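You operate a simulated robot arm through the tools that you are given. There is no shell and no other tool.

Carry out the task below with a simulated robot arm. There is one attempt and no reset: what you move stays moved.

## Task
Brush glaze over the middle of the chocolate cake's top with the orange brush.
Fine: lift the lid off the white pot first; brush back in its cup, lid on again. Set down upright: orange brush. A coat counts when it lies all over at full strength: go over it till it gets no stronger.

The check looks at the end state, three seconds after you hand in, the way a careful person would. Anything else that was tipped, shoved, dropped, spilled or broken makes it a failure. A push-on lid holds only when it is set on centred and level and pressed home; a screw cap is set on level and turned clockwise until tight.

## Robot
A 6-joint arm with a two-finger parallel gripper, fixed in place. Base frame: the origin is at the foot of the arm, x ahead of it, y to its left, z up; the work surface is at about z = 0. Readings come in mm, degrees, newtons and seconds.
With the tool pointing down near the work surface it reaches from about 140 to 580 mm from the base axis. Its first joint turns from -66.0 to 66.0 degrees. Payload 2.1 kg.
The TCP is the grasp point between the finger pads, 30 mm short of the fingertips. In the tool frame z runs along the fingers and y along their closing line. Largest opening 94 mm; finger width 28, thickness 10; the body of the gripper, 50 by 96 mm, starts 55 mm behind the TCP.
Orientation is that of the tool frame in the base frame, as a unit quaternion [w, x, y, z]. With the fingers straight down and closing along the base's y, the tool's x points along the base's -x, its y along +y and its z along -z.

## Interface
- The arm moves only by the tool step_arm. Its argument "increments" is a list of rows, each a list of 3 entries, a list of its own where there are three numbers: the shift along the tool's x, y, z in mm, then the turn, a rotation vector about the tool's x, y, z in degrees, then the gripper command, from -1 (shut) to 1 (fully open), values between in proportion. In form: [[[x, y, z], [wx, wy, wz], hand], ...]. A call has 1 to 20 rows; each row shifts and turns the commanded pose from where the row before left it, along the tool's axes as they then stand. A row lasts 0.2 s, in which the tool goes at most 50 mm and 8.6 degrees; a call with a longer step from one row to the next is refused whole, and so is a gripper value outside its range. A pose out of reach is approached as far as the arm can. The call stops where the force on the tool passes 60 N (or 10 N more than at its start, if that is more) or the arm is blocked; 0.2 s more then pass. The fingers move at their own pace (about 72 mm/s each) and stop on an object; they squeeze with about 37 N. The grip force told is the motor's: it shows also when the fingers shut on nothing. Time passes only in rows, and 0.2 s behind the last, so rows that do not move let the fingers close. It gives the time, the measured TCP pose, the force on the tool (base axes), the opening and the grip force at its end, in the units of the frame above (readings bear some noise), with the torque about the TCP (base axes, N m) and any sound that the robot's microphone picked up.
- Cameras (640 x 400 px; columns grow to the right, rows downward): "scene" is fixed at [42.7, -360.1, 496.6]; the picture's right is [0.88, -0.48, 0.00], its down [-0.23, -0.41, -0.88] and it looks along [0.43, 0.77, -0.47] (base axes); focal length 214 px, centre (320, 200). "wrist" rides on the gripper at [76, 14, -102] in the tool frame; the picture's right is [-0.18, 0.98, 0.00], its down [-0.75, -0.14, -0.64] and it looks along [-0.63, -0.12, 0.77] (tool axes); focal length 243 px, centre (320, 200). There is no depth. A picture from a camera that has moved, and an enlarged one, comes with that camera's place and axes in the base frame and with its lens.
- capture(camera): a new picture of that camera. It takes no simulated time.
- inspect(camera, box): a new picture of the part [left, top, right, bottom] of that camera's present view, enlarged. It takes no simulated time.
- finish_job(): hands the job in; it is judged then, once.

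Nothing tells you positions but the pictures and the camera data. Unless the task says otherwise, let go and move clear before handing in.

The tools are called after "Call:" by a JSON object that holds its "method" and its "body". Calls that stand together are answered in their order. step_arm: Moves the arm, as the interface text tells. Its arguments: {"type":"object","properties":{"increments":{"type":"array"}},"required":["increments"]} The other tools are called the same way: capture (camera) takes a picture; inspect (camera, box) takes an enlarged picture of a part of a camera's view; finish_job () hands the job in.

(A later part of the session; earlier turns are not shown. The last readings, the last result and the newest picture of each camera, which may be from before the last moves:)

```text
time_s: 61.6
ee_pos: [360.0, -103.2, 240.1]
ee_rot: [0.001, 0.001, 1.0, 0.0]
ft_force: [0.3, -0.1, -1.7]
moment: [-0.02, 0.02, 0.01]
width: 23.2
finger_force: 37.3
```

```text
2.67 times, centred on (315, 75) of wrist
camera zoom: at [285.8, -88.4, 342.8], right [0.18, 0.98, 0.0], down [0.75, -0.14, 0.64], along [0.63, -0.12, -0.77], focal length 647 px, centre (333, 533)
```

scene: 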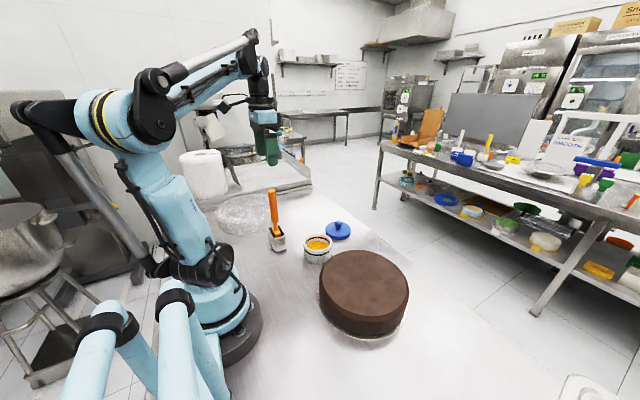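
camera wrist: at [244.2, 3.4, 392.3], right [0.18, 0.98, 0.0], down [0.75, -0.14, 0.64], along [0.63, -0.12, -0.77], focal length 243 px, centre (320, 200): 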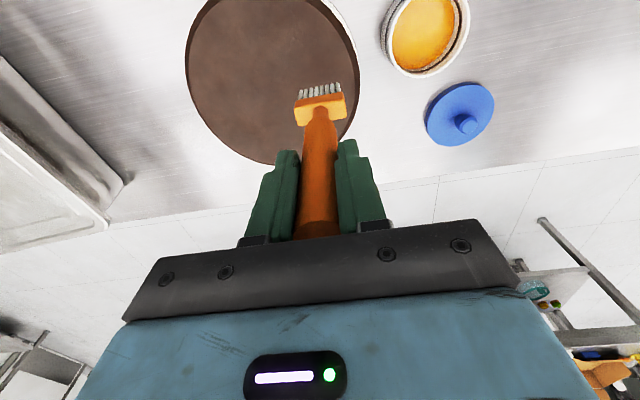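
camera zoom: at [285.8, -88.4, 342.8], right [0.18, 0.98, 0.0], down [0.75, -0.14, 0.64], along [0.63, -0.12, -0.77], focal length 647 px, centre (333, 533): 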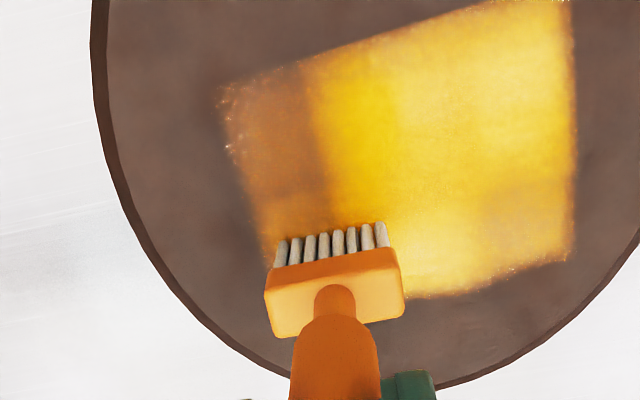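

Contact was lost at this end because the surface sits about 0.6 mm lower here. I'll lower a touch and work the faint end, following the slope.

Call:
{"method": "step_arm", "body": {"increments": [[[0, 0, 0.8], [0, 0, 0], -1], [[0, 0, 0], [0, 0, 0], -1], [[0, 10, -0.1], [0, 0, 0], -1], [[0, 10, -0.1], [0, 0, 0], -1], [[0, 10, -0.1], [0, 0, 0], -1], [[0, -10, 0.1], [0, 0, 0], -1], [[0, -10, 0.1], [0, 0, 0], -1], [[0, -10, 0.1], [0, 0, 0], -1]]}}

Call:
{"method": "inspect", "body": {"camera": "wrist", "box": [200, 0, 430, 150]}}

Call:
{"method": "inspect", "body": {"camera": "scene", "box": [310, 220, 420, 340]}}

```text
time_s: 63.4
ee_pos: [359.0, -101.6, 238.9]
ee_rot: [0.0, -0.001, 1.0, 0.0]
ft_force: [-0.2, 6.7, 17.7]
moment: [0.73, -0.05, -0.03]
width: 23.4
finger_force: 37.4
```

```text
2.67 times, centred on (315, 75) of wrist
camera zoom: at [285.6, -88.7, 342.2], right [0.18, 0.98, 0.0], down [0.75, -0.14, 0.64], along [0.63, -0.12, -0.77], focal length 647 px, centre (333, 533)
```

zoom: 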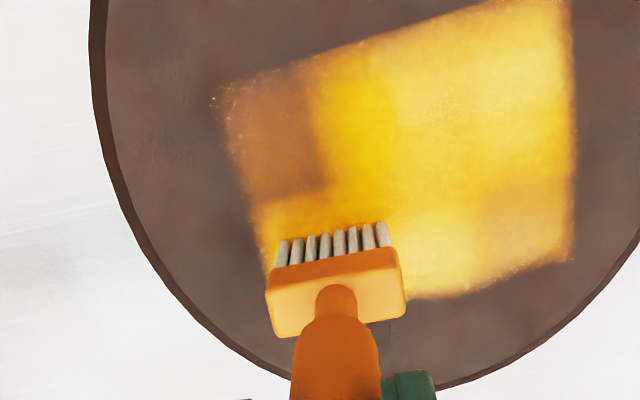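

```text
3.33 times, centred on (365, 280) of scene
camera zoom: at [42.6, -360.1, 496.7], right [0.88, -0.48, 0.0], down [-0.23, -0.41, -0.88], along [0.43, 0.77, -0.47], focal length 715 px, centre (170, -67)
```

zoom: 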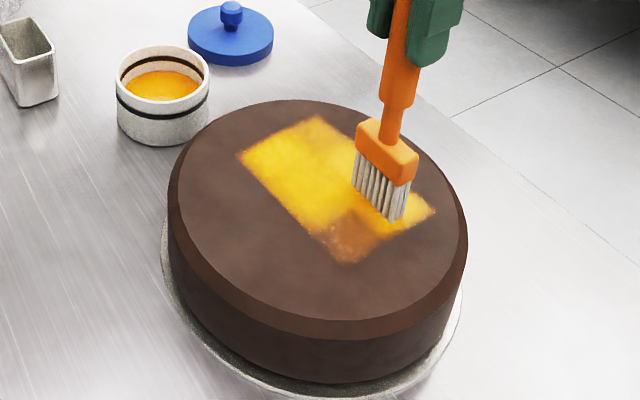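

The brush still lays glaze well. Now I'll do the faint end on the centre line.

Call:
{"method": "step_arm", "body": {"increments": [[[0, 0, -5], [0, 0, 0], -1], [[33, 0, 0], [0, 0, 0], -1], [[0, 0, 4], [0, 0, 0], -1], [[0, 0, 0.8], [0, 0, 0], -1], [[0, 10, -0.1], [0, 0, 0], -1], [[0, 10, -0.1], [0, 0, 0], -1], [[0, 10, -0.1], [0, 0, 0], -1], [[0, -10, 0.1], [0, 0, 0], -1], [[0, -10, 0.1], [0, 0, 0], -1], [[0, -10, 0.1], [0, 0, 0], -1]]}}

Call:
{"method": "inspect", "body": {"camera": "wrist", "box": [200, 0, 430, 150]}}

Call:
{"method": "inspect", "body": {"camera": "scene", "box": [310, 220, 420, 340]}}

```text
time_s: 65.6
ee_pos: [327.0, -102.5, 239.5]
ee_rot: [0.001, -0.001, 1.0, 0.0]
ft_force: [0.9, 1.8, 3.5]
moment: [0.15, -0.01, -0.04]
width: 23.4
finger_force: 37.1
```

```text
2.67 times, centred on (315, 75) of wrist
camera zoom: at [252.5, -88.6, 342.2], right [0.18, 0.98, 0.0], down [0.75, -0.14, 0.64], along [0.63, -0.12, -0.77], focal length 647 px, centre (333, 533)
```

zoom: 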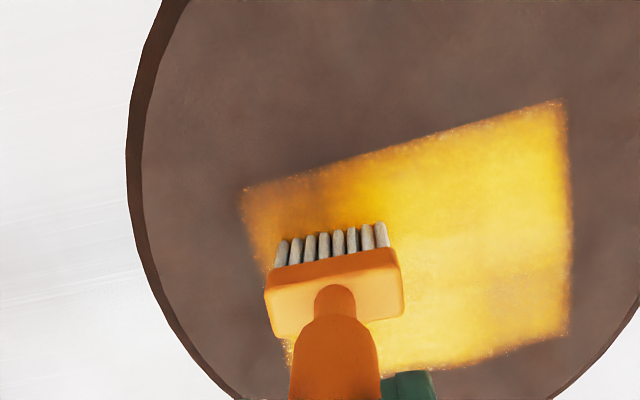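

```text
3.33 times, centred on (365, 280) of scene
camera zoom: at [42.7, -360.1, 496.7], right [0.88, -0.48, 0.0], down [-0.23, -0.41, -0.88], along [0.43, 0.77, -0.47], focal length 715 px, centre (170, -67)
```

zoom: 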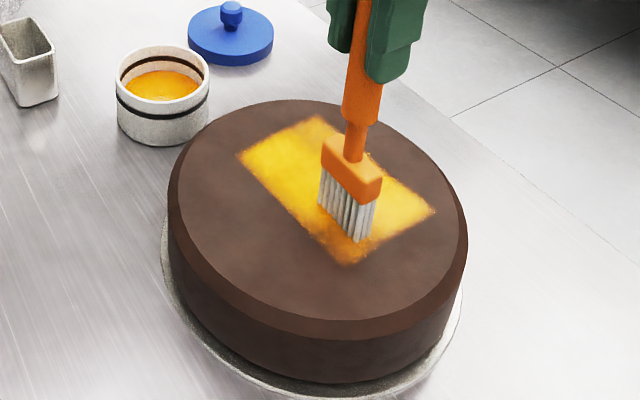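

Now the near band: I'll lift, shift -33 mm in x, and stroke its full length both ways.

Call:
{"method": "step_arm", "body": {"increments": [[[0, 0, -5], [0, 0, 0], -1], [[33, 0, 0], [0, 0, 0], -1], [[0, 0, 4], [0, 0, 0], -1], [[0, 0, 1], [0, 0, 0], -1], [[0, 10, -0.1], [0, 0, 0], -1], [[0, 10, -0.1], [0, 0, 0], -1], [[0, 10, -0.1], [0, 0, 0], -1], [[0, 10, -0.1], [0, 0, 0], -1], [[0, 10, -0.15], [0, 0, 0], -1], [[0, 10, -0.15], [0, 0, 0], -1]]}}

Call:
{"method": "inspect", "body": {"camera": "wrist", "box": [200, 0, 430, 150]}}

Call:
{"method": "inspect", "body": {"camera": "scene", "box": [310, 220, 420, 340]}}

```text
time_s: 67.8
ee_pos: [292.6, -41.8, 239.4]
ee_rot: [0.0, 0.0, 1.0, 0.0]
ft_force: [0.1, -0.4, -0.2]
moment: [0.0, -0.01, 0.0]
width: 23.2
finger_force: 36.8
```

```text
2.67 times, centred on (315, 75) of wrist
camera zoom: at [219.5, -28.1, 343.1], right [0.18, 0.98, 0.0], down [0.75, -0.14, 0.64], along [0.63, -0.12, -0.77], focal length 647 px, centre (333, 533)
```

zoom: 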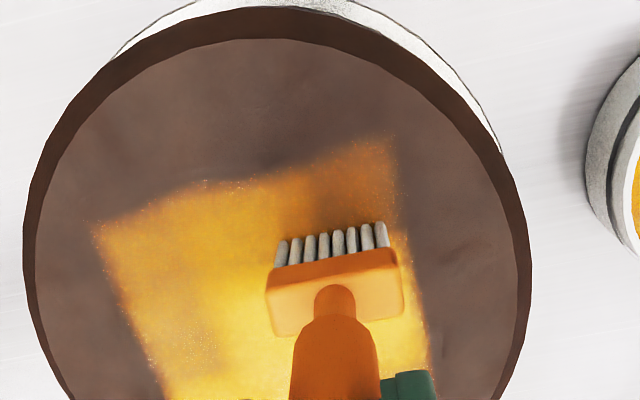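

```text
3.33 times, centred on (365, 280) of scene
camera zoom: at [42.7, -360.1, 496.6], right [0.88, -0.48, 0.0], down [-0.23, -0.41, -0.88], along [0.43, 0.77, -0.47], focal length 715 px, centre (170, -67)
```

zoom: 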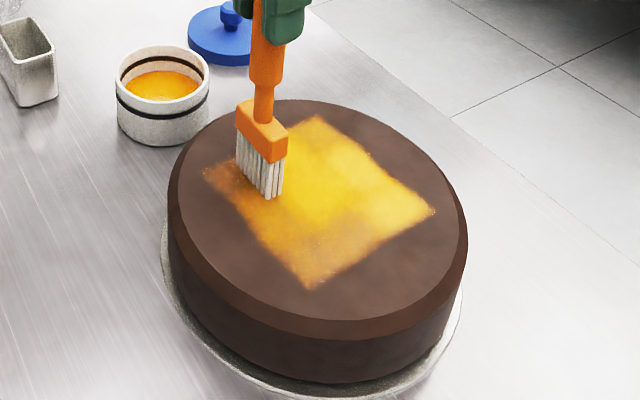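

The coat is a square of roughly 120 mm, centred on the cake. I'll lower a touch and stroke back along the near band.

Call:
{"method": "step_arm", "body": {"increments": [[[0, 0, 0.5], [0, 0, 0], -1], [[0, -10, 0.1], [0, 0, 0], -1], [[0, -10, 0.1], [0, 0, 0], -1], [[0, -10, 0.1], [0, 0, 0], -1], [[0, -10, 0.1], [0, 0, 0], -1], [[0, -10, 0.1], [0, 0, 0], -1], [[0, -10, 0.1], [0, 0, 0], -1]]}}

Call:
{"method": "inspect", "body": {"camera": "wrist", "box": [200, 0, 430, 150]}}

Call:
{"method": "inspect", "body": {"camera": "scene", "box": [310, 220, 420, 340]}}

```text
time_s: 69.4
ee_pos: [294.8, -101.8, 238.5]
ee_rot: [0.0, -0.001, 1.0, 0.001]
ft_force: [-0.3, 5.1, 13.5]
moment: [0.56, -0.07, 0.01]
width: 23.2
finger_force: 37.0
```

```text
2.67 times, centred on (315, 75) of wrist
camera zoom: at [220.0, -88.4, 342.1], right [0.18, 0.98, 0.0], down [0.75, -0.14, 0.64], along [0.63, -0.12, -0.77], focal length 647 px, centre (333, 533)
```

zoom: 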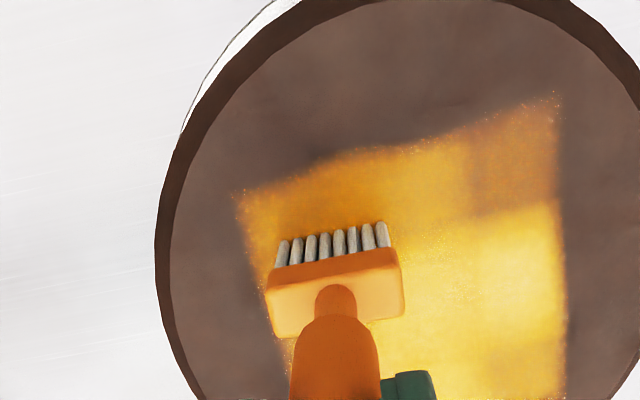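

```text
3.33 times, centred on (365, 280) of scene
camera zoom: at [42.6, -360.1, 496.7], right [0.88, -0.48, 0.0], down [-0.23, -0.41, -0.88], along [0.43, 0.77, -0.47], focal length 715 px, centre (170, -67)
```

zoom: 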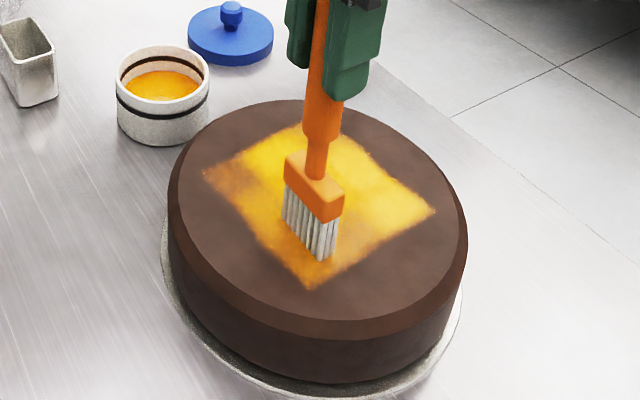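

The near band still looks thinner, and the load is probably running down. I'll lift and return to the pot for a second dip, checking the cake from the scene camera on the way.

Call:
{"method": "step_arm", "body": {"increments": [[[0, 0, -20], [0, 0, 0], -1], [[0, 0, -30], [0, 0, 0], -1], [[-1.2, 37.2, 0], [0, 0, 0], -1], [[-1.2, 37.2, 0], [0, 0, 0], -1], [[-1.2, 37.2, 0], [0, 0, 0], -1], [[-1.2, 37.2, 0], [0, 0, 0], -1], [[-1.2, 37.1, 0], [0, 0, 0], -1], [[-1, 37.1, 0], [0, 0, 0], -1], [[0, 0, 0], [0, 0, 0], -1]]}}

Call:
{"method": "inspect", "body": {"camera": "scene", "box": [310, 230, 420, 340]}}

Call:
{"method": "capture", "body": {"camera": "wrist"}}

Call:
{"method": "inspect", "body": {"camera": "scene", "box": [270, 170, 370, 275]}}

```text
time_s: 71.4
ee_pos: [302.9, 121.2, 288.0]
ee_rot: [0.0, 0.0, 1.0, 0.0]
ft_force: [0.6, 0.2, -0.7]
moment: [-0.01, -0.01, -0.02]
width: 23.2
finger_force: 37.1
```

```text
3.64 times, centred on (365, 285) of scene
camera zoom: at [42.7, -360.1, 496.6], right [0.88, -0.48, 0.0], down [-0.23, -0.41, -0.88], along [0.43, 0.77, -0.47], focal length 780 px, centre (156, -109)
```

zoom: 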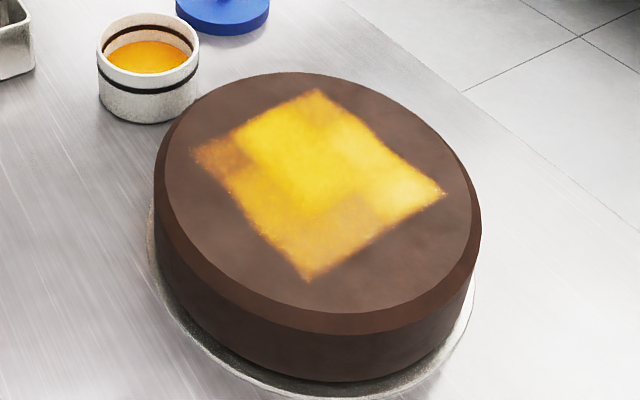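

```text
taken
camera wrist: at [226.9, 135.2, 391.3], right [0.18, 0.98, 0.0], down [0.75, -0.14, 0.64], along [0.63, -0.12, -0.77], focal length 243 px, centre (320, 200)
```

wrist: 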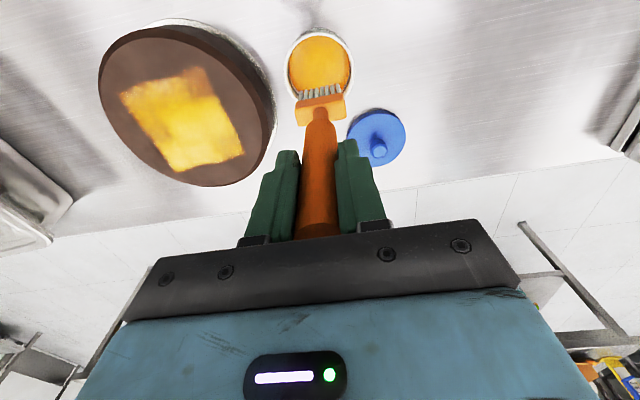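

```text
3.81 times, centred on (320, 222) of scene
camera zoom: at [42.7, -360.1, 496.6], right [0.88, -0.48, 0.0], down [-0.23, -0.41, -0.88], along [0.43, 0.77, -0.47], focal length 817 px, centre (320, 114)
```

zoom: 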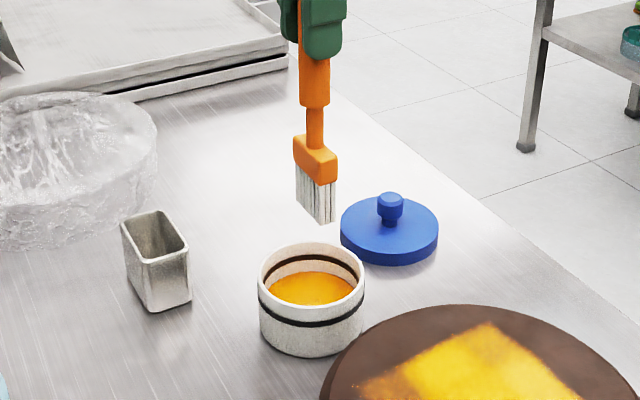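

The patch is centred but uneven. I'll dip the brush again to just above the pot floor, hold, and lift.

Call:
{"method": "step_arm", "body": {"increments": [[[0, 0, 40], [0, 0, 0], -1], [[0, 0, 40], [0, 0, 0], -1], [[0, 0, 20], [0, 0, 0], -1], [[0, 0, 8], [0, 0, 0], -1], [[0, 0, 2], [0, 0, 0], -1], [[0, 0, 0], [0, 0, 0], -1], [[4, 0, 0], [0, 0, 0], -1], [[-4, 0, 0], [0, 0, 0], -1], [[-4, 0, 0], [0, 0, 0], -1], [[4, 0, 0], [0, 0, 0], -1], [[0, 0, 0], [0, 0, 0], -1]]}}

Call:
{"method": "step_arm", "body": {"increments": [[[0, 0, -5], [0, 0, 0], -1], [[0, 0, -10], [0, 0, 0], -1], [[0, 0, -15], [0, 0, 0], -1], [[0, 0, -20], [0, 0, 0], -1], [[0, 0, 0], [0, 0, 0], -1], [[0, 0, -30], [0, 0, 0], -1], [[0, 0, -30], [0, 0, 0], -1], [[0, 0, 0], [0, 0, 0], -1]]}}

Call:
{"method": "inspect", "body": {"camera": "scene", "box": [270, 170, 370, 275]}}

```text
time_s: 73.8
ee_pos: [300.3, 120.7, 179.1]
ee_rot: [0.0, 0.0, 1.0, 0.0]
ft_force: [0.6, -0.3, -1.1]
moment: [-0.01, 0.0, 0.02]
width: 23.2
finger_force: 36.7
```

```text
time_s: 75.6
ee_pos: [301.7, 120.5, 290.6]
ee_rot: [0.0, -0.001, 1.0, 0.0]
ft_force: [-0.6, -0.1, -0.6]
moment: [-0.01, 0.03, -0.02]
width: 23.2
finger_force: 36.9
```

```text
3.81 times, centred on (320, 222) of scene
camera zoom: at [42.7, -360.1, 496.6], right [0.88, -0.48, 0.0], down [-0.23, -0.41, -0.88], along [0.43, 0.77, -0.47], focal length 817 px, centre (320, 114)
```

zoom: 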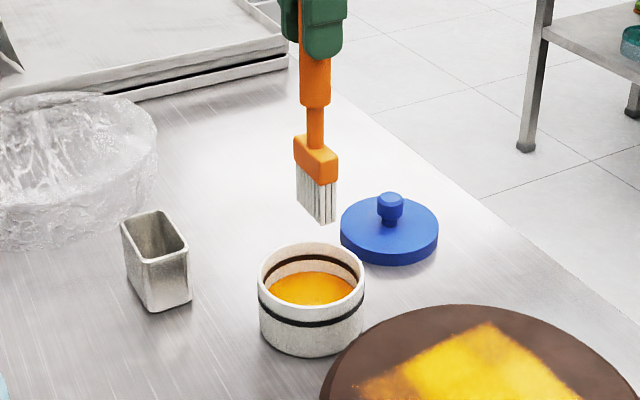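

I'll carry the loaded brush to the near band's +y end, where it was thinnest, and stroke back and forth there.

Call:
{"method": "step_arm", "body": {"increments": [[[1.4, -32.6, 0], [0, 0, 0], -1], [[1.4, -32.6, 0], [0, 0, 0], -1], [[1.4, -32.6, 0], [0, 0, 0], -1], [[1.4, -32.6, 0], [0, 0, 0], -1], [[1.4, -32.6, 0], [0, 0, 0], -1], [[0, 0, 25], [0, 0, 0], -1], [[0, 0, 20], [0, 0, 0], -1], [[0, 0, 4.4], [0, 0, 0], -1], [[0, 0, 0], [0, 0, 0], -1], [[0, -10, 0.1], [0, 0, 0], -1], [[0, -10, 0.1], [0, 0, 0], -1], [[0, -10, 0.1], [0, 0, 0], -1], [[0, -10, 0.1], [0, 0, 0], -1], [[0, -10, 0.1], [0, 0, 0], -1], [[0, -10, 0.1], [0, 0, 0], -1]]}}

Call:
{"method": "inspect", "body": {"camera": "scene", "box": [310, 230, 420, 340]}}

Call:
{"method": "inspect", "body": {"camera": "wrist", "box": [200, 0, 430, 150]}}

```text
time_s: 78.8
ee_pos: [294.4, -102.6, 238.8]
ee_rot: [0.0, 0.0, 1.0, -0.001]
ft_force: [1.0, 6.0, 16.9]
moment: [0.72, -0.03, 0.02]
width: 23.4
finger_force: 36.8
```

```text
3.64 times, centred on (365, 285) of scene
camera zoom: at [42.6, -360.1, 496.7], right [0.88, -0.48, 0.0], down [-0.23, -0.41, -0.88], along [0.43, 0.77, -0.47], focal length 780 px, centre (156, -109)
```

zoom: 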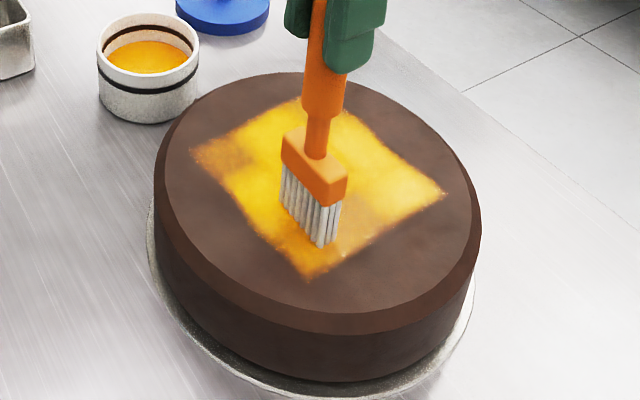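

```text
2.67 times, centred on (315, 75) of wrist
camera zoom: at [220.1, -88.3, 342.1], right [0.18, 0.98, 0.0], down [0.75, -0.14, 0.64], along [0.63, -0.12, -0.77], focal length 647 px, centre (333, 533)
```

zoom: 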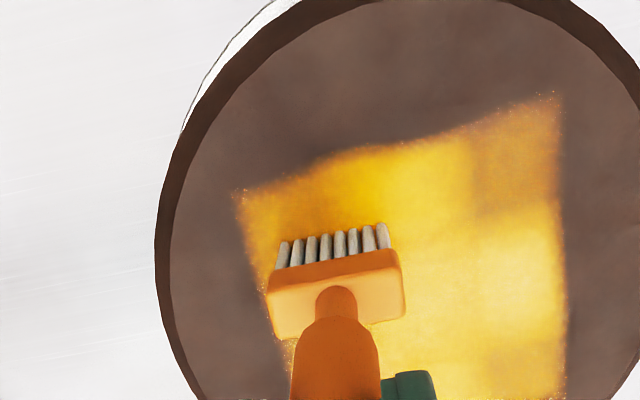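

The near band's +y end is still slightly darker. I'll stroke back toward it, holding firmer contact there, then return.

Call:
{"method": "step_arm", "body": {"increments": [[[0, 10, -0.05], [0, 0, 0], -1], [[0, 10, -0.05], [0, 0, 0], -1], [[0, 10, -0.05], [0, 0, 0], -1], [[0, 10, -0.05], [0, 0, 0], -1], [[0, 10, -0.05], [0, 0, 0], -1], [[0, 10, -0.05], [0, 0, 0], -1], [[0, 2, 0], [0, 0, 0], -1]]}}

Call:
{"method": "inspect", "body": {"camera": "wrist", "box": [200, 0, 430, 150]}}

```text
time_s: 80.4
ee_pos: [293.6, -40.0, 237.2]
ee_rot: [-0.001, -0.001, 1.0, 0.0]
ft_force: [0.3, -1.3, 3.4]
moment: [-0.19, -0.02, 0.02]
width: 23.2
finger_force: 36.8
```

```text
2.67 times, centred on (315, 75) of wrist
camera zoom: at [219.4, -26.1, 342.0], right [0.18, 0.98, 0.0], down [0.75, -0.14, 0.64], along [0.63, -0.12, -0.77], focal length 647 px, centre (333, 533)
```

zoom: 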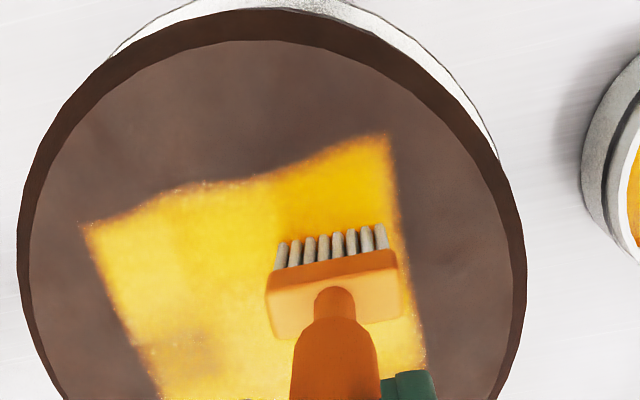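

That end is now bright. I'll finish the near band's return stroke, then do the centre band.

Call:
{"method": "step_arm", "body": {"increments": [[[0, -2, 0.1], [0, 0, 0], -1], [[0, -10, 0.02], [0, 0, 0], -1], [[0, -10, 0.02], [0, 0, 0], -1], [[0, -10, 0.02], [0, 0, 0], -1], [[0, -10, 0.02], [0, 0, 0], -1], [[0, -10, 0.02], [0, 0, 0], -1], [[0, -10, 0.02], [0, 0, 0], -1], [[0, 0, -5], [0, 0, 0], -1], [[-33, 0, 0], [0, 0, 0], -1], [[0, 0, 4], [0, 0, 0], -1], [[0, 0, 0.9], [0, 0, 0], -1], [[0, 10, -0.05], [0, 0, 0], -1], [[0, 10, -0.05], [0, 0, 0], -1], [[0, 10, -0.05], [0, 0, 0], -1], [[0, 10, -0.05], [0, 0, 0], -1], [[0, 10, -0.05], [0, 0, 0], -1], [[0, 10, -0.05], [0, 0, 0], -1]]}}

Call:
{"method": "inspect", "body": {"camera": "wrist", "box": [200, 0, 430, 150]}}

Call:
{"method": "inspect", "body": {"camera": "scene", "box": [310, 230, 420, 340]}}

```text
time_s: 84.0
ee_pos: [326.9, -42.0, 240.1]
ee_rot: [0.0, 0.001, 1.0, 0.0]
ft_force: [0.1, 0.8, -1.5]
moment: [-0.03, 0.02, 0.0]
width: 23.0
finger_force: 36.9
```

```text
2.67 times, centred on (315, 75) of wrist
camera zoom: at [252.6, -28.5, 343.2], right [0.18, 0.98, 0.0], down [0.75, -0.14, 0.64], along [0.63, -0.12, -0.77], focal length 647 px, centre (333, 533)
```

zoom: 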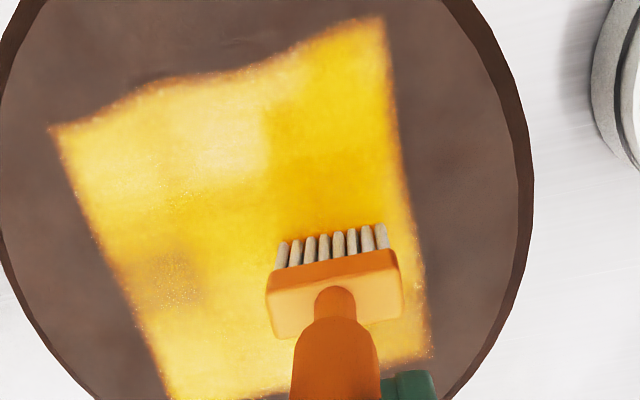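

```text
3.64 times, centred on (365, 285) of scene
camera zoom: at [42.7, -360.1, 496.6], right [0.88, -0.48, 0.0], down [-0.23, -0.41, -0.88], along [0.43, 0.77, -0.47], focal length 780 px, centre (156, -109)
```

zoom: 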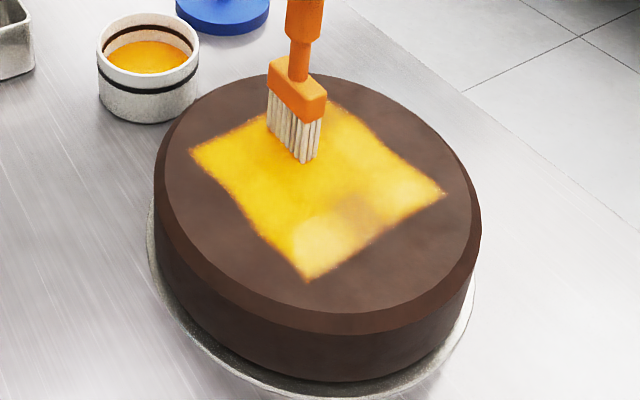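

There was no contact on the centre band. I'll lower about 0.9 mm, check the force, and then stroke.

Call:
{"method": "step_arm", "body": {"increments": [[[0, 0, 0.5], [0, 0, 0], -1], [[0, 0, 0.3], [0, 0, 0], -1], [[0, 0, 0], [0, 0, 0], -1]]}}

```text
time_s: 84.8
ee_pos: [326.9, -41.8, 239.1]
ee_rot: [0.0, 0.0, 1.0, 0.0]
ft_force: [-0.4, 1.1, -0.3]
moment: [-0.02, -0.03, -0.01]
width: 23.1
finger_force: 37.0
```

Call:
{"method": "step_arm", "body": {"increments": [[[0, 0, 0.4], [0, 0, 0], -1], [[0, 0, 0], [0, 0, 0], -1]]}}

```text
time_s: 85.4
ee_pos: [327.6, -42.6, 240.0]
ee_rot: [0.0, 0.001, 1.0, 0.0]
ft_force: [-1.0, 0.1, 12.5]
moment: [-0.06, 0.03, 0.0]
width: 23.0
finger_force: 37.4
```

Contact is now about 13 N. I'll stroke along the centre band both ways at this height.

Call:
{"method": "step_arm", "body": {"increments": [[[0, -10, 0.03], [0, 0, 0], -1], [[0, -10, 0.03], [0, 0, 0], -1], [[0, -10, 0.03], [0, 0, 0], -1], [[0, -10, 0.03], [0, 0, 0], -1], [[0, -10, 0.03], [0, 0, 0], -1], [[0, -10, 0.03], [0, 0, 0], -1]]}}

Call:
{"method": "inspect", "body": {"camera": "wrist", "box": [200, 0, 430, 150]}}

Call:
{"method": "inspect", "body": {"camera": "scene", "box": [310, 230, 420, 340]}}

```text
time_s: 86.8
ee_pos: [327.7, -102.8, 239.4]
ee_rot: [0.0, -0.001, 1.0, 0.0]
ft_force: [-0.2, 11.2, 32.6]
moment: [1.19, -0.12, 0.04]
width: 23.6
finger_force: 37.2
```

```text
2.67 times, centred on (315, 75) of wrist
camera zoom: at [252.5, -88.5, 341.7], right [0.18, 0.98, 0.0], down [0.75, -0.14, 0.64], along [0.63, -0.12, -0.77], focal length 647 px, centre (333, 533)
```

zoom: 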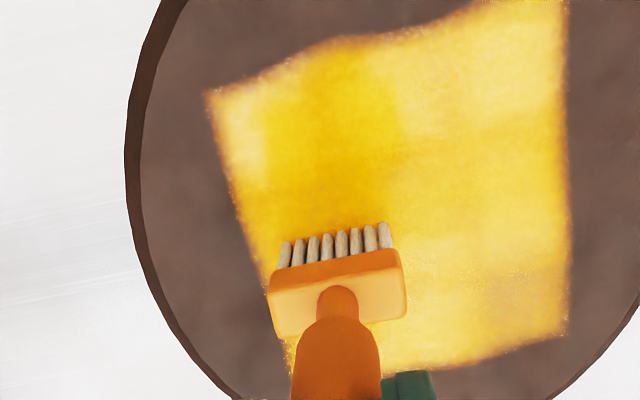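

```text
3.64 times, centred on (365, 285) of scene
camera zoom: at [42.5, -360.0, 496.7], right [0.88, -0.48, 0.0], down [-0.23, -0.41, -0.88], along [0.43, 0.77, -0.47], focal length 780 px, centre (156, -109)
```

zoom: 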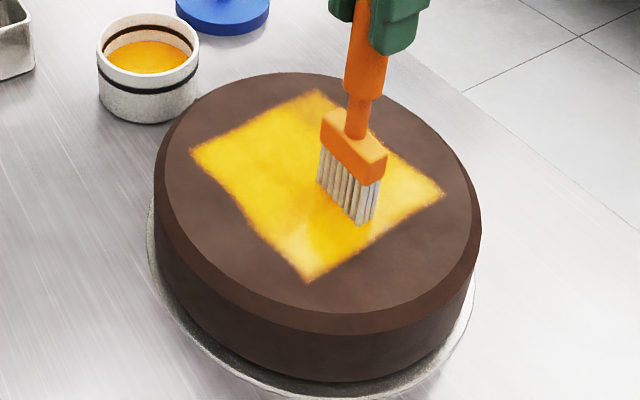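

The force is a bit high at this end. I'll ease up 0.6 mm and stroke back with a slight correction.

Call:
{"method": "step_arm", "body": {"increments": [[[0, 0, -0.6], [0, 0, 0], -1], [[0, 10, 0.07], [0, 0, 0], -1], [[0, 10, 0.07], [0, 0, 0], -1], [[0, 10, 0.07], [0, 0, 0], -1], [[0, 10, 0.07], [0, 0, 0], -1], [[0, 10, 0.07], [0, 0, 0], -1], [[0, 10, 0.07], [0, 0, 0], -1]]}}

Call:
{"method": "inspect", "body": {"camera": "wrist", "box": [200, 0, 430, 150]}}

Call:
{"method": "inspect", "body": {"camera": "scene", "box": [310, 230, 420, 340]}}

```text
time_s: 88.4
ee_pos: [327.0, -43.1, 238.5]
ee_rot: [0.0, 0.0, 1.0, 0.0]
ft_force: [-0.4, 0.2, 0.2]
moment: [-0.11, -0.01, 0.0]
width: 23.2
finger_force: 37.3
```

```text
2.67 times, centred on (315, 75) of wrist
camera zoom: at [252.9, -28.6, 341.8], right [0.18, 0.98, 0.0], down [0.75, -0.14, 0.64], along [0.63, -0.12, -0.77], focal length 647 px, centre (333, 533)
```

zoom: 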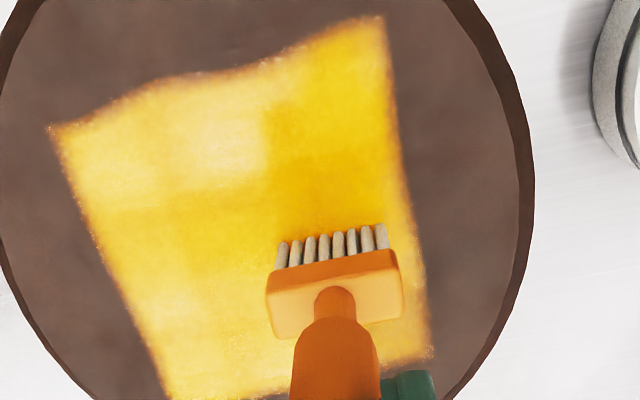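

```text
3.64 times, centred on (365, 285) of scene
camera zoom: at [42.7, -360.1, 496.6], right [0.88, -0.48, 0.0], down [-0.23, -0.41, -0.88], along [0.43, 0.77, -0.47], focal length 780 px, centre (156, -109)
```

zoom: 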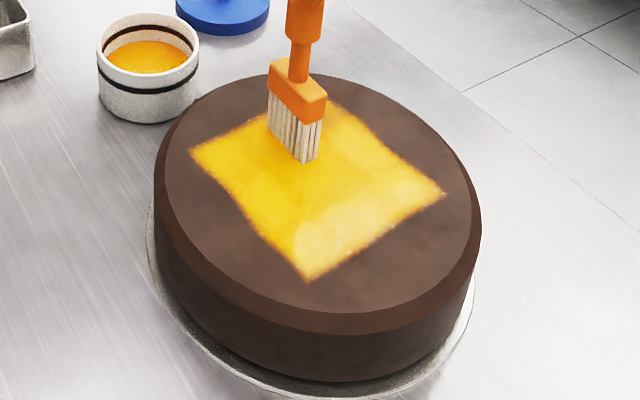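

The coat is nearly uniform. Now I'll do the far band with a gentle touchdown and a force check.

Call:
{"method": "step_arm", "body": {"increments": [[[0, 0, -5], [0, 0, 0], -1], [[-33, 0, 0], [0, 0, 0], -1], [[0, 0, 3.5], [0, 0, 0], -1], [[0, 0, 0.5], [0, 0, 0], -1], [[0, 0, 0], [0, 0, 0], -1]]}}

```text
time_s: 89.6
ee_pos: [361.3, -43.9, 239.2]
ee_rot: [0.0, 0.0, 1.0, 0.0]
ft_force: [0.1, -0.4, -0.1]
moment: [0.02, -0.01, 0.02]
width: 23.3
finger_force: 36.8
```

Call:
{"method": "step_arm", "body": {"increments": [[[0, 0, 0.4], [0, 0, 0], -1], [[0, 0, 0.4], [0, 0, 0], -1], [[0, 0, 0], [0, 0, 0], -1]]}}

```text
time_s: 90.4
ee_pos: [359.6, -43.4, 238.3]
ee_rot: [0.0, 0.0, 1.0, 0.0]
ft_force: [0.3, 0.1, 5.2]
moment: [-0.05, 0.04, -0.01]
width: 23.3
finger_force: 37.0
```

Call:
{"method": "step_arm", "body": {"increments": [[[0, -10, 0.05], [0, 0, 0], -1], [[0, -10, 0], [0, 0, 0], -1], [[0, -10, 0], [0, 0, 0], -1], [[0, -10, 0], [0, 0, 0], -1], [[0, -10, 0], [0, 0, 0], -1], [[0, -10, 0], [0, 0, 0], -1]]}}

Call:
{"method": "inspect", "body": {"camera": "wrist", "box": [200, 0, 430, 150]}}

```text
time_s: 91.8
ee_pos: [359.6, -102.4, 239.3]
ee_rot: [0.0, -0.001, 1.0, 0.001]
ft_force: [0.6, 8.0, 21.7]
moment: [0.83, -0.04, 0.02]
width: 23.2
finger_force: 36.9
```

```text
2.67 times, centred on (315, 75) of wrist
camera zoom: at [285.6, -88.6, 341.6], right [0.18, 0.98, 0.0], down [0.75, -0.14, 0.64], along [0.63, -0.12, -0.77], focal length 647 px, centre (333, 533)
```

zoom: 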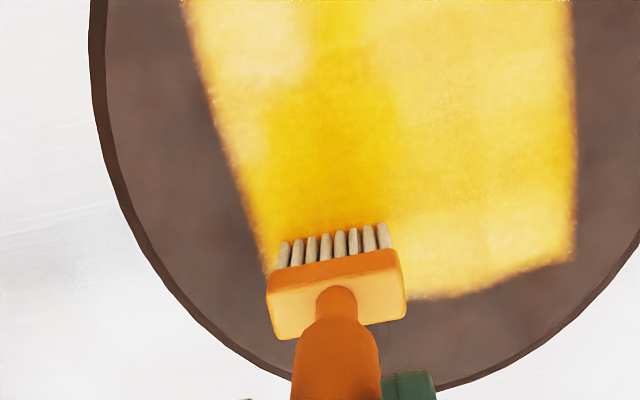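

Call:
{"method": "step_arm", "body": {"increments": [[[0, 0, -0.4], [0, 0, 0], -1], [[0, 10, 0.06], [0, 0, 0], -1], [[0, 10, 0.06], [0, 0, 0], -1], [[0, 10, 0.06], [0, 0, 0], -1], [[0, 10, 0.06], [0, 0, 0], -1], [[0, 10, 0.08], [0, 0, 0], -1], [[0, 10, 0.08], [0, 0, 0], -1], [[0, 0, -20], [0, 0, 0], -1], [[0, 0, -30], [0, 0, 0], -1], [[10, 45, 0], [0, 0, 0], -1], [[10, 45, 0], [0, 0, 0], -1], [[0, 0, 0], [0, 0, 0], -1]]}}

Call:
{"method": "inspect", "body": {"camera": "scene", "box": [310, 230, 420, 340]}}

Call:
{"method": "capture", "body": {"camera": "wrist"}}

```text
time_s: 94.4
ee_pos: [340.4, 47.5, 288.5]
ee_rot: [0.0, 0.0, 1.0, 0.001]
ft_force: [1.0, 0.3, -0.4]
moment: [0.02, 0.02, 0.02]
width: 23.3
finger_force: 37.7
```

```text
3.64 times, centred on (365, 285) of scene
camera zoom: at [42.7, -360.1, 496.6], right [0.88, -0.48, 0.0], down [-0.23, -0.41, -0.88], along [0.43, 0.77, -0.47], focal length 780 px, centre (156, -109)
```

zoom: 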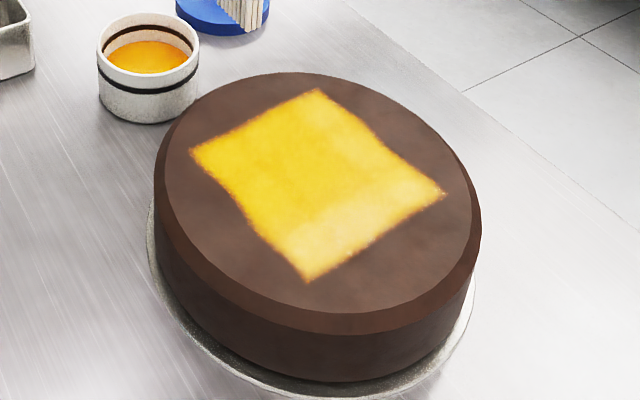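

```text
taken
camera wrist: at [265.8, 62.8, 390.6], right [0.18, 0.98, 0.0], down [0.75, -0.14, 0.64], along [0.63, -0.12, -0.77], focal length 243 px, centre (320, 200)
```

wrist: 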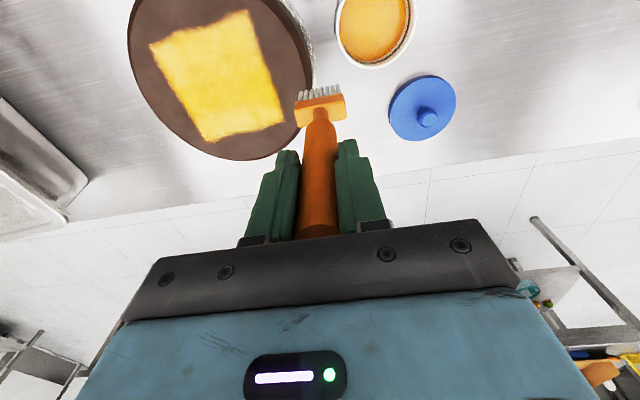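

The coat now looks nearly uniform. I'll dip once more and go over everything again, to be sure it gets no stronger.

Call:
{"method": "step_arm", "body": {"increments": [[[19.5, 36.5, 0], [0, 0, 0], -1], [[19.5, 36.5, 0], [0, 0, 0], -1], [[0, 0, 0], [0, 0, 0], -1], [[0, 0, 40], [0, 0, 0], -1], [[0, 0, 40], [0, 0, 0], -1], [[0, 0, 20], [0, 0, 0], -1], [[0, 0, 8], [0, 0, 0], -1], [[0, 0, 2], [0, 0, 0], -1], [[0, 0, 0], [0, 0, 0], -1], [[4, 0, 0], [0, 0, 0], -1], [[-4, 0, 0], [0, 0, 0], -1], [[-4, 0, 0], [0, 0, 0], -1], [[4, 0, 0], [0, 0, 0], -1], [[0, 0, 0], [0, 0, 0], -1]]}}

Call:
{"method": "inspect", "body": {"camera": "wrist", "box": [240, 30, 400, 150]}}

Call:
{"method": "step_arm", "body": {"increments": [[[0, 0, -5], [0, 0, 0], -1], [[0, 0, -10], [0, 0, 0], -1], [[0, 0, -15], [0, 0, 0], -1], [[0, 0, -20], [0, 0, 0], -1], [[0, 0, 0], [0, 0, 0], -1], [[0, 0, -30], [0, 0, 0], -1], [[0, 0, -30], [0, 0, 0], -1], [[1.4, -32.6, 0], [0, 0, 0], -1], [[1.4, -32.6, 0], [0, 0, 0], -1], [[1.4, -32.6, 0], [0, 0, 0], -1], [[1.4, -32.6, 0], [0, 0, 0], -1], [[1.4, -32.6, 0], [0, 0, 0], -1], [[0, 0, 25], [0, 0, 0], -1], [[0, 0, 20], [0, 0, 0], -1], [[0, 0, 4.6], [0, 0, 0], -1], [[0, 0, 0], [0, 0, 0], -1]]}}

```text
time_s: 97.4
ee_pos: [300.4, 119.9, 178.6]
ee_rot: [0.0, 0.0, 1.0, 0.001]
ft_force: [-0.1, 0.3, 0.1]
moment: [0.05, 0.02, 0.0]
width: 23.0
finger_force: 37.1
```

```text
3.33 times, centred on (320, 90) of wrist
camera zoom: at [226.5, 134.4, 281.6], right [0.18, 0.98, 0.0], down [0.75, -0.14, 0.64], along [0.63, -0.12, -0.77], focal length 809 px, centre (320, 567)
```

zoom: 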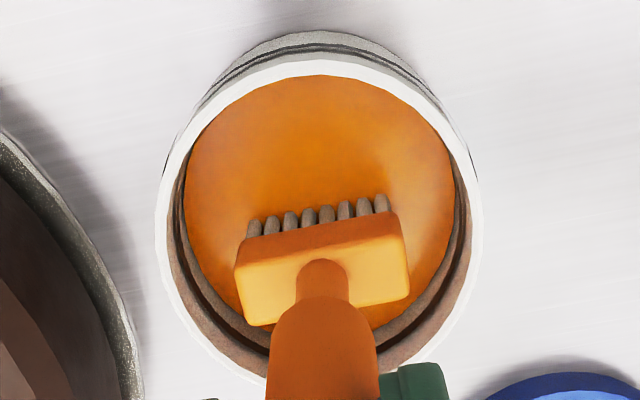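

```text
time_s: 100.8
ee_pos: [295.2, -42.0, 239.6]
ee_rot: [0.0, -0.002, 1.0, 0.0]
ft_force: [0.4, 0.4, -0.1]
moment: [0.01, 0.06, -0.02]
width: 23.2
finger_force: 36.8
```

I'm back over the near band at its +y end. I'll find light contact first.

Call:
{"method": "step_arm", "body": {"increments": [[[0, 0, 0.4], [0, 0, 0], -1], [[0, 0, 0], [0, 0, 0], -1]]}}

```text
time_s: 101.4
ee_pos: [295.2, -43.3, 238.5]
ee_rot: [0.0, 0.0, 1.0, 0.0]
ft_force: [0.5, 0.1, -0.1]
moment: [-0.02, -0.02, 0.01]
width: 23.3
finger_force: 36.9
```

Call:
{"method": "step_arm", "body": {"increments": [[[0, 0, 0.4], [0, 0, 0], -1], [[0, 0, 0], [0, 0, 0], -1]]}}

```text
time_s: 102.0
ee_pos: [295.2, -43.2, 238.3]
ee_rot: [0.0, 0.0, 1.0, 0.0]
ft_force: [0.0, -0.8, 16.5]
moment: [-0.02, -0.1, 0.03]
width: 23.3
finger_force: 37.0
```

Call:
{"method": "step_arm", "body": {"increments": [[[0, -10, -0.04], [0, 0, 0], -1], [[0, -10, -0.04], [0, 0, 0], -1], [[0, -10, -0.04], [0, 0, 0], -1], [[0, -10, -0.04], [0, 0, 0], -1], [[0, -10, -0.04], [0, 0, 0], -1], [[0, -10, -0.04], [0, 0, 0], -1]]}}

Call:
{"method": "inspect", "body": {"camera": "wrist", "box": [200, 0, 430, 150]}}

Call:
{"method": "inspect", "body": {"camera": "scene", "box": [310, 230, 420, 340]}}

```text
time_s: 103.4
ee_pos: [295.0, -102.4, 238.9]
ee_rot: [-0.001, -0.002, 1.0, 0.001]
ft_force: [-0.6, 12.7, 39.3]
moment: [1.37, -0.11, 0.05]
width: 23.3
finger_force: 37.6
```

```text
2.67 times, centred on (315, 75) of wrist
camera zoom: at [219.7, -88.4, 341.4], right [0.18, 0.98, 0.0], down [0.75, -0.14, 0.64], along [0.63, -0.12, -0.77], focal length 647 px, centre (333, 533)
```

zoom: 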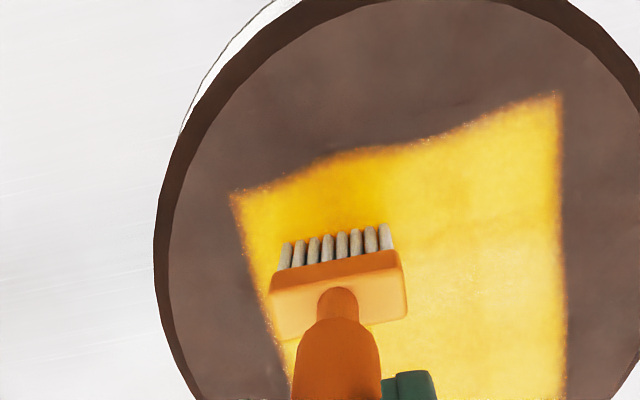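

```text
3.64 times, centred on (365, 285) of scene
camera zoom: at [42.5, -360.0, 496.7], right [0.88, -0.48, 0.0], down [-0.23, -0.41, -0.88], along [0.43, 0.77, -0.47], focal length 780 px, centre (156, -109)
```

zoom: 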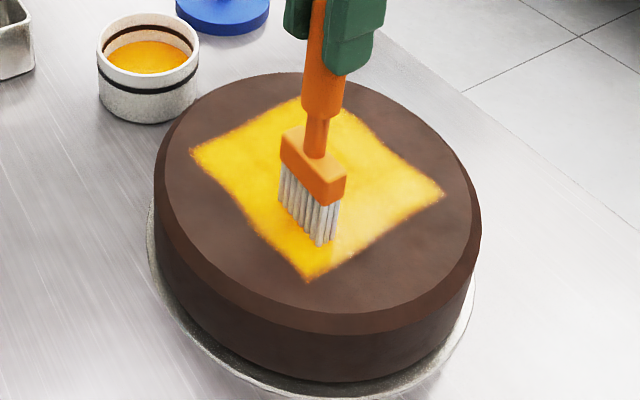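

The force climbs going this way, so I'll ease up 1 mm and let the return stroke taper down.

Call:
{"method": "step_arm", "body": {"increments": [[[0, 0, -0.9], [0, 0, 0], -1], [[0, 10, 0.15], [0, 0, 0], -1], [[0, 10, 0.15], [0, 0, 0], -1], [[0, 10, 0.15], [0, 0, 0], -1], [[0, 10, 0.15], [0, 0, 0], -1], [[0, 10, 0.15], [0, 0, 0], -1], [[0, 10, 0.15], [0, 0, 0], -1]]}}

Call:
{"method": "inspect", "body": {"camera": "wrist", "box": [200, 0, 430, 150]}}

```text
time_s: 105.0
ee_pos: [295.3, -42.9, 237.8]
ee_rot: [0.0, -0.001, 1.0, 0.0]
ft_force: [0.7, -5.4, 12.0]
moment: [-0.62, 0.01, 0.0]
width: 23.2
finger_force: 36.8
```

```text
2.67 times, centred on (315, 75) of wrist
camera zoom: at [219.7, -28.6, 341.3], right [0.18, 0.98, 0.0], down [0.75, -0.14, 0.64], along [0.63, -0.12, -0.77], focal length 647 px, centre (333, 533)
```

zoom: 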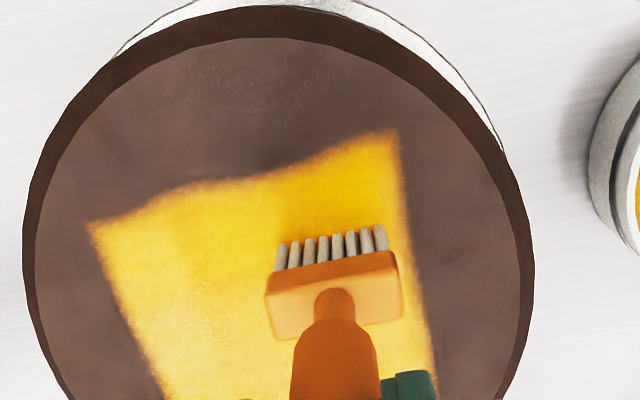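

The near band is uniform. Now the centre band again, with the height tapered along the stroke.

Call:
{"method": "step_arm", "body": {"increments": [[[0, 0, -4], [0, 0, 0], -1], [[-33, 0, 0], [0, 0, 0], -1], [[0, 0, 3.5], [0, 0, 0], -1], [[0, 0, 0.3], [0, 0, 0], -1], [[0, 0, 0], [0, 0, 0], -1]]}}

```text
time_s: 106.2
ee_pos: [327.1, -41.8, 238.6]
ee_rot: [0.0, 0.0, 1.0, 0.0]
ft_force: [0.1, 0.8, -0.3]
moment: [-0.03, -0.03, -0.03]
width: 23.2
finger_force: 36.9
```

Call:
{"method": "step_arm", "body": {"increments": [[[0, 0, 0.4], [0, 0, 0], -1], [[0, 0, 0.2], [0, 0, 0], -1], [[0, 0, 0], [0, 0, 0], -1]]}}

```text
time_s: 107.0
ee_pos: [328.0, -42.1, 238.0]
ee_rot: [0.001, -0.001, 1.0, 0.001]
ft_force: [2.2, 1.8, 8.5]
moment: [0.04, -0.25, -0.01]
width: 23.2
finger_force: 36.8
```

Call:
{"method": "step_arm", "body": {"increments": [[[0, -10, -0.08], [0, 0, 0], -1], [[0, -10, -0.08], [0, 0, 0], -1], [[0, -10, -0.08], [0, 0, 0], -1], [[0, -10, -0.08], [0, 0, 0], -1], [[0, -10, -0.08], [0, 0, 0], -1], [[0, -10, -0.08], [0, 0, 0], -1]]}}

Call:
{"method": "inspect", "body": {"camera": "wrist", "box": [200, 0, 430, 150]}}

```text
time_s: 108.4
ee_pos: [326.8, -102.8, 238.3]
ee_rot: [0.0, -0.001, 1.0, 0.001]
ft_force: [0.1, -1.0, -0.1]
moment: [0.0, 0.0, 0.03]
width: 23.3
finger_force: 36.6
```

```text
2.67 times, centred on (315, 75) of wrist
camera zoom: at [252.8, -89.3, 341.7], right [0.18, 0.98, 0.0], down [0.75, -0.14, 0.64], along [0.63, -0.12, -0.77], focal length 647 px, centre (333, 533)
```

zoom: 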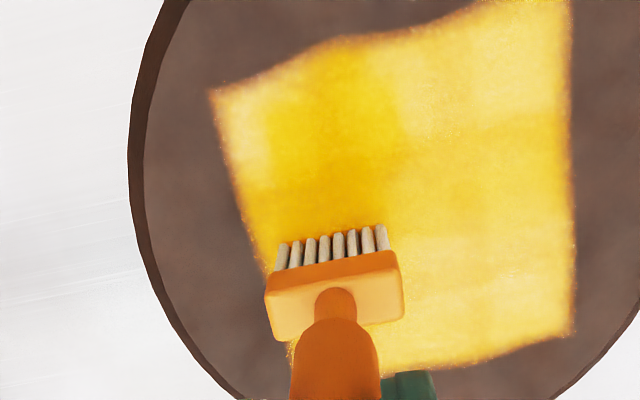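

I lost contact at this end. I'll lower, check, and stroke back.

Call:
{"method": "step_arm", "body": {"increments": [[[0, 0, 0.3], [0, 0, 0], -1], [[0, 0, 0.3], [0, 0, 0], -1], [[0, 0, 0], [0, 0, 0], -1]]}}

```text
time_s: 109.2
ee_pos: [327.3, -103.1, 237.1]
ee_rot: [0.001, 0.0, 1.0, 0.0]
ft_force: [0.8, -0.7, -0.1]
moment: [-0.08, -0.01, -0.03]
width: 23.2
finger_force: 37.1
```

Call:
{"method": "step_arm", "body": {"increments": [[[0, 0, 0.3], [0, 0, 0], -1], [[0, 0, 0.2], [0, 0, 0], -1], [[0, 0, 0], [0, 0, 0], -1]]}}

```text
time_s: 110.0
ee_pos: [328.2, -103.1, 237.7]
ee_rot: [0.001, 0.0, 1.0, 0.0]
ft_force: [-1.8, 0.0, 23.5]
moment: [-0.02, 0.09, 0.01]
width: 22.9
finger_force: 37.3
```

Call:
{"method": "step_arm", "body": {"increments": [[[0, 10, -0.2], [0, 0, 0], -1], [[0, 10, -0.05], [0, 0, 0], -1], [[0, 10, -0.05], [0, 0, 0], -1], [[0, 10, -0.05], [0, 0, 0], -1], [[0, 10, -0.05], [0, 0, 0], -1], [[0, 10, -0.05], [0, 0, 0], -1]]}}

Call:
{"method": "inspect", "body": {"camera": "wrist", "box": [200, 0, 430, 150]}}

Call:
{"method": "inspect", "body": {"camera": "scene", "box": [310, 230, 420, 340]}}

```text
time_s: 111.4
ee_pos: [328.1, -42.1, 238.5]
ee_rot: [0.0, 0.0, 1.0, 0.0]
ft_force: [1.5, -8.0, 22.7]
moment: [-0.89, -0.05, -0.02]
width: 23.2
finger_force: 37.0
```

```text
2.67 times, centred on (315, 75) of wrist
camera zoom: at [252.8, -28.5, 341.1], right [0.18, 0.98, 0.0], down [0.75, -0.14, 0.64], along [0.63, -0.12, -0.77], focal length 647 px, centre (333, 533)
```

zoom: 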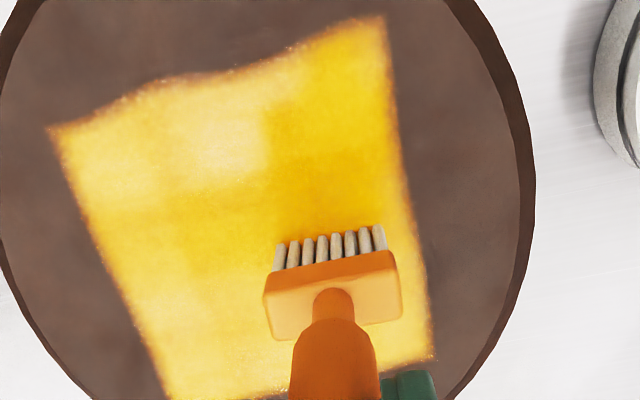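

```text
3.64 times, centred on (365, 285) of scene
camera zoom: at [42.6, -360.1, 496.7], right [0.88, -0.48, 0.0], down [-0.23, -0.41, -0.88], along [0.43, 0.77, -0.47], focal length 780 px, centre (156, -109)
```

zoom: 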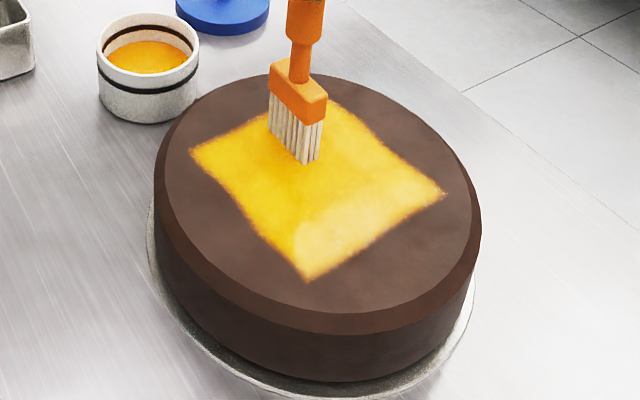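

The centre's colour is unchanged by this pass, so it's saturated. One last pass over the far band.

Call:
{"method": "step_arm", "body": {"increments": [[[0, 0, -4], [0, 0, 0], -1], [[-33, 0, 0], [0, 0, 0], -1], [[0, 0, 3.6], [0, 0, 0], -1], [[0, 0, 0.2], [0, 0, 0], -1], [[0, 0, 0], [0, 0, 0], -1]]}}

```text
time_s: 112.6
ee_pos: [360.0, -41.4, 238.1]
ee_rot: [0.0, 0.0, 1.0, 0.0]
ft_force: [0.5, -0.3, 0.0]
moment: [-0.01, -0.01, -0.01]
width: 23.1
finger_force: 36.5
```

Call:
{"method": "step_arm", "body": {"increments": [[[0, 0, 0.3], [0, 0, 0], -1], [[0, 0, 0.3], [0, 0, 0], -1], [[0, 0, 0], [0, 0, 0], -1]]}}

```text
time_s: 113.4
ee_pos: [360.7, -42.5, 237.5]
ee_rot: [0.0, 0.0, 1.0, 0.001]
ft_force: [0.2, 0.3, 4.0]
moment: [-0.01, -0.02, 0.0]
width: 23.3
finger_force: 37.0
```

Call:
{"method": "step_arm", "body": {"increments": [[[0, -10, 0.15], [0, 0, 0], -1], [[0, -10, 0], [0, 0, 0], -1], [[0, -10, 0], [0, 0, 0], -1], [[0, -10, 0], [0, 0, 0], -1], [[0, -10, 0], [0, 0, 0], -1], [[0, -10, 0], [0, 0, 0], -1]]}}

Call:
{"method": "inspect", "body": {"camera": "wrist", "box": [200, 0, 430, 150]}}

```text
time_s: 114.8
ee_pos: [359.9, -102.7, 238.5]
ee_rot: [0.001, -0.001, 1.0, 0.001]
ft_force: [-1.0, 7.9, 19.7]
moment: [0.83, -0.02, 0.01]
width: 23.4
finger_force: 36.9
```

```text
2.67 times, centred on (315, 75) of wrist
camera zoom: at [285.6, -88.1, 341.0], right [0.18, 0.98, 0.0], down [0.75, -0.14, 0.64], along [0.63, -0.12, -0.77], focal length 647 px, centre (333, 533)
```

zoom: 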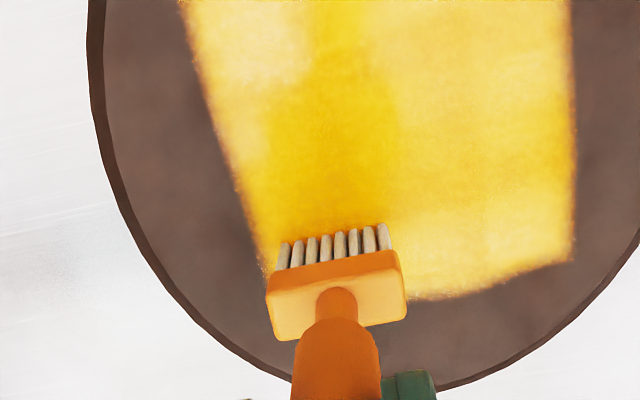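

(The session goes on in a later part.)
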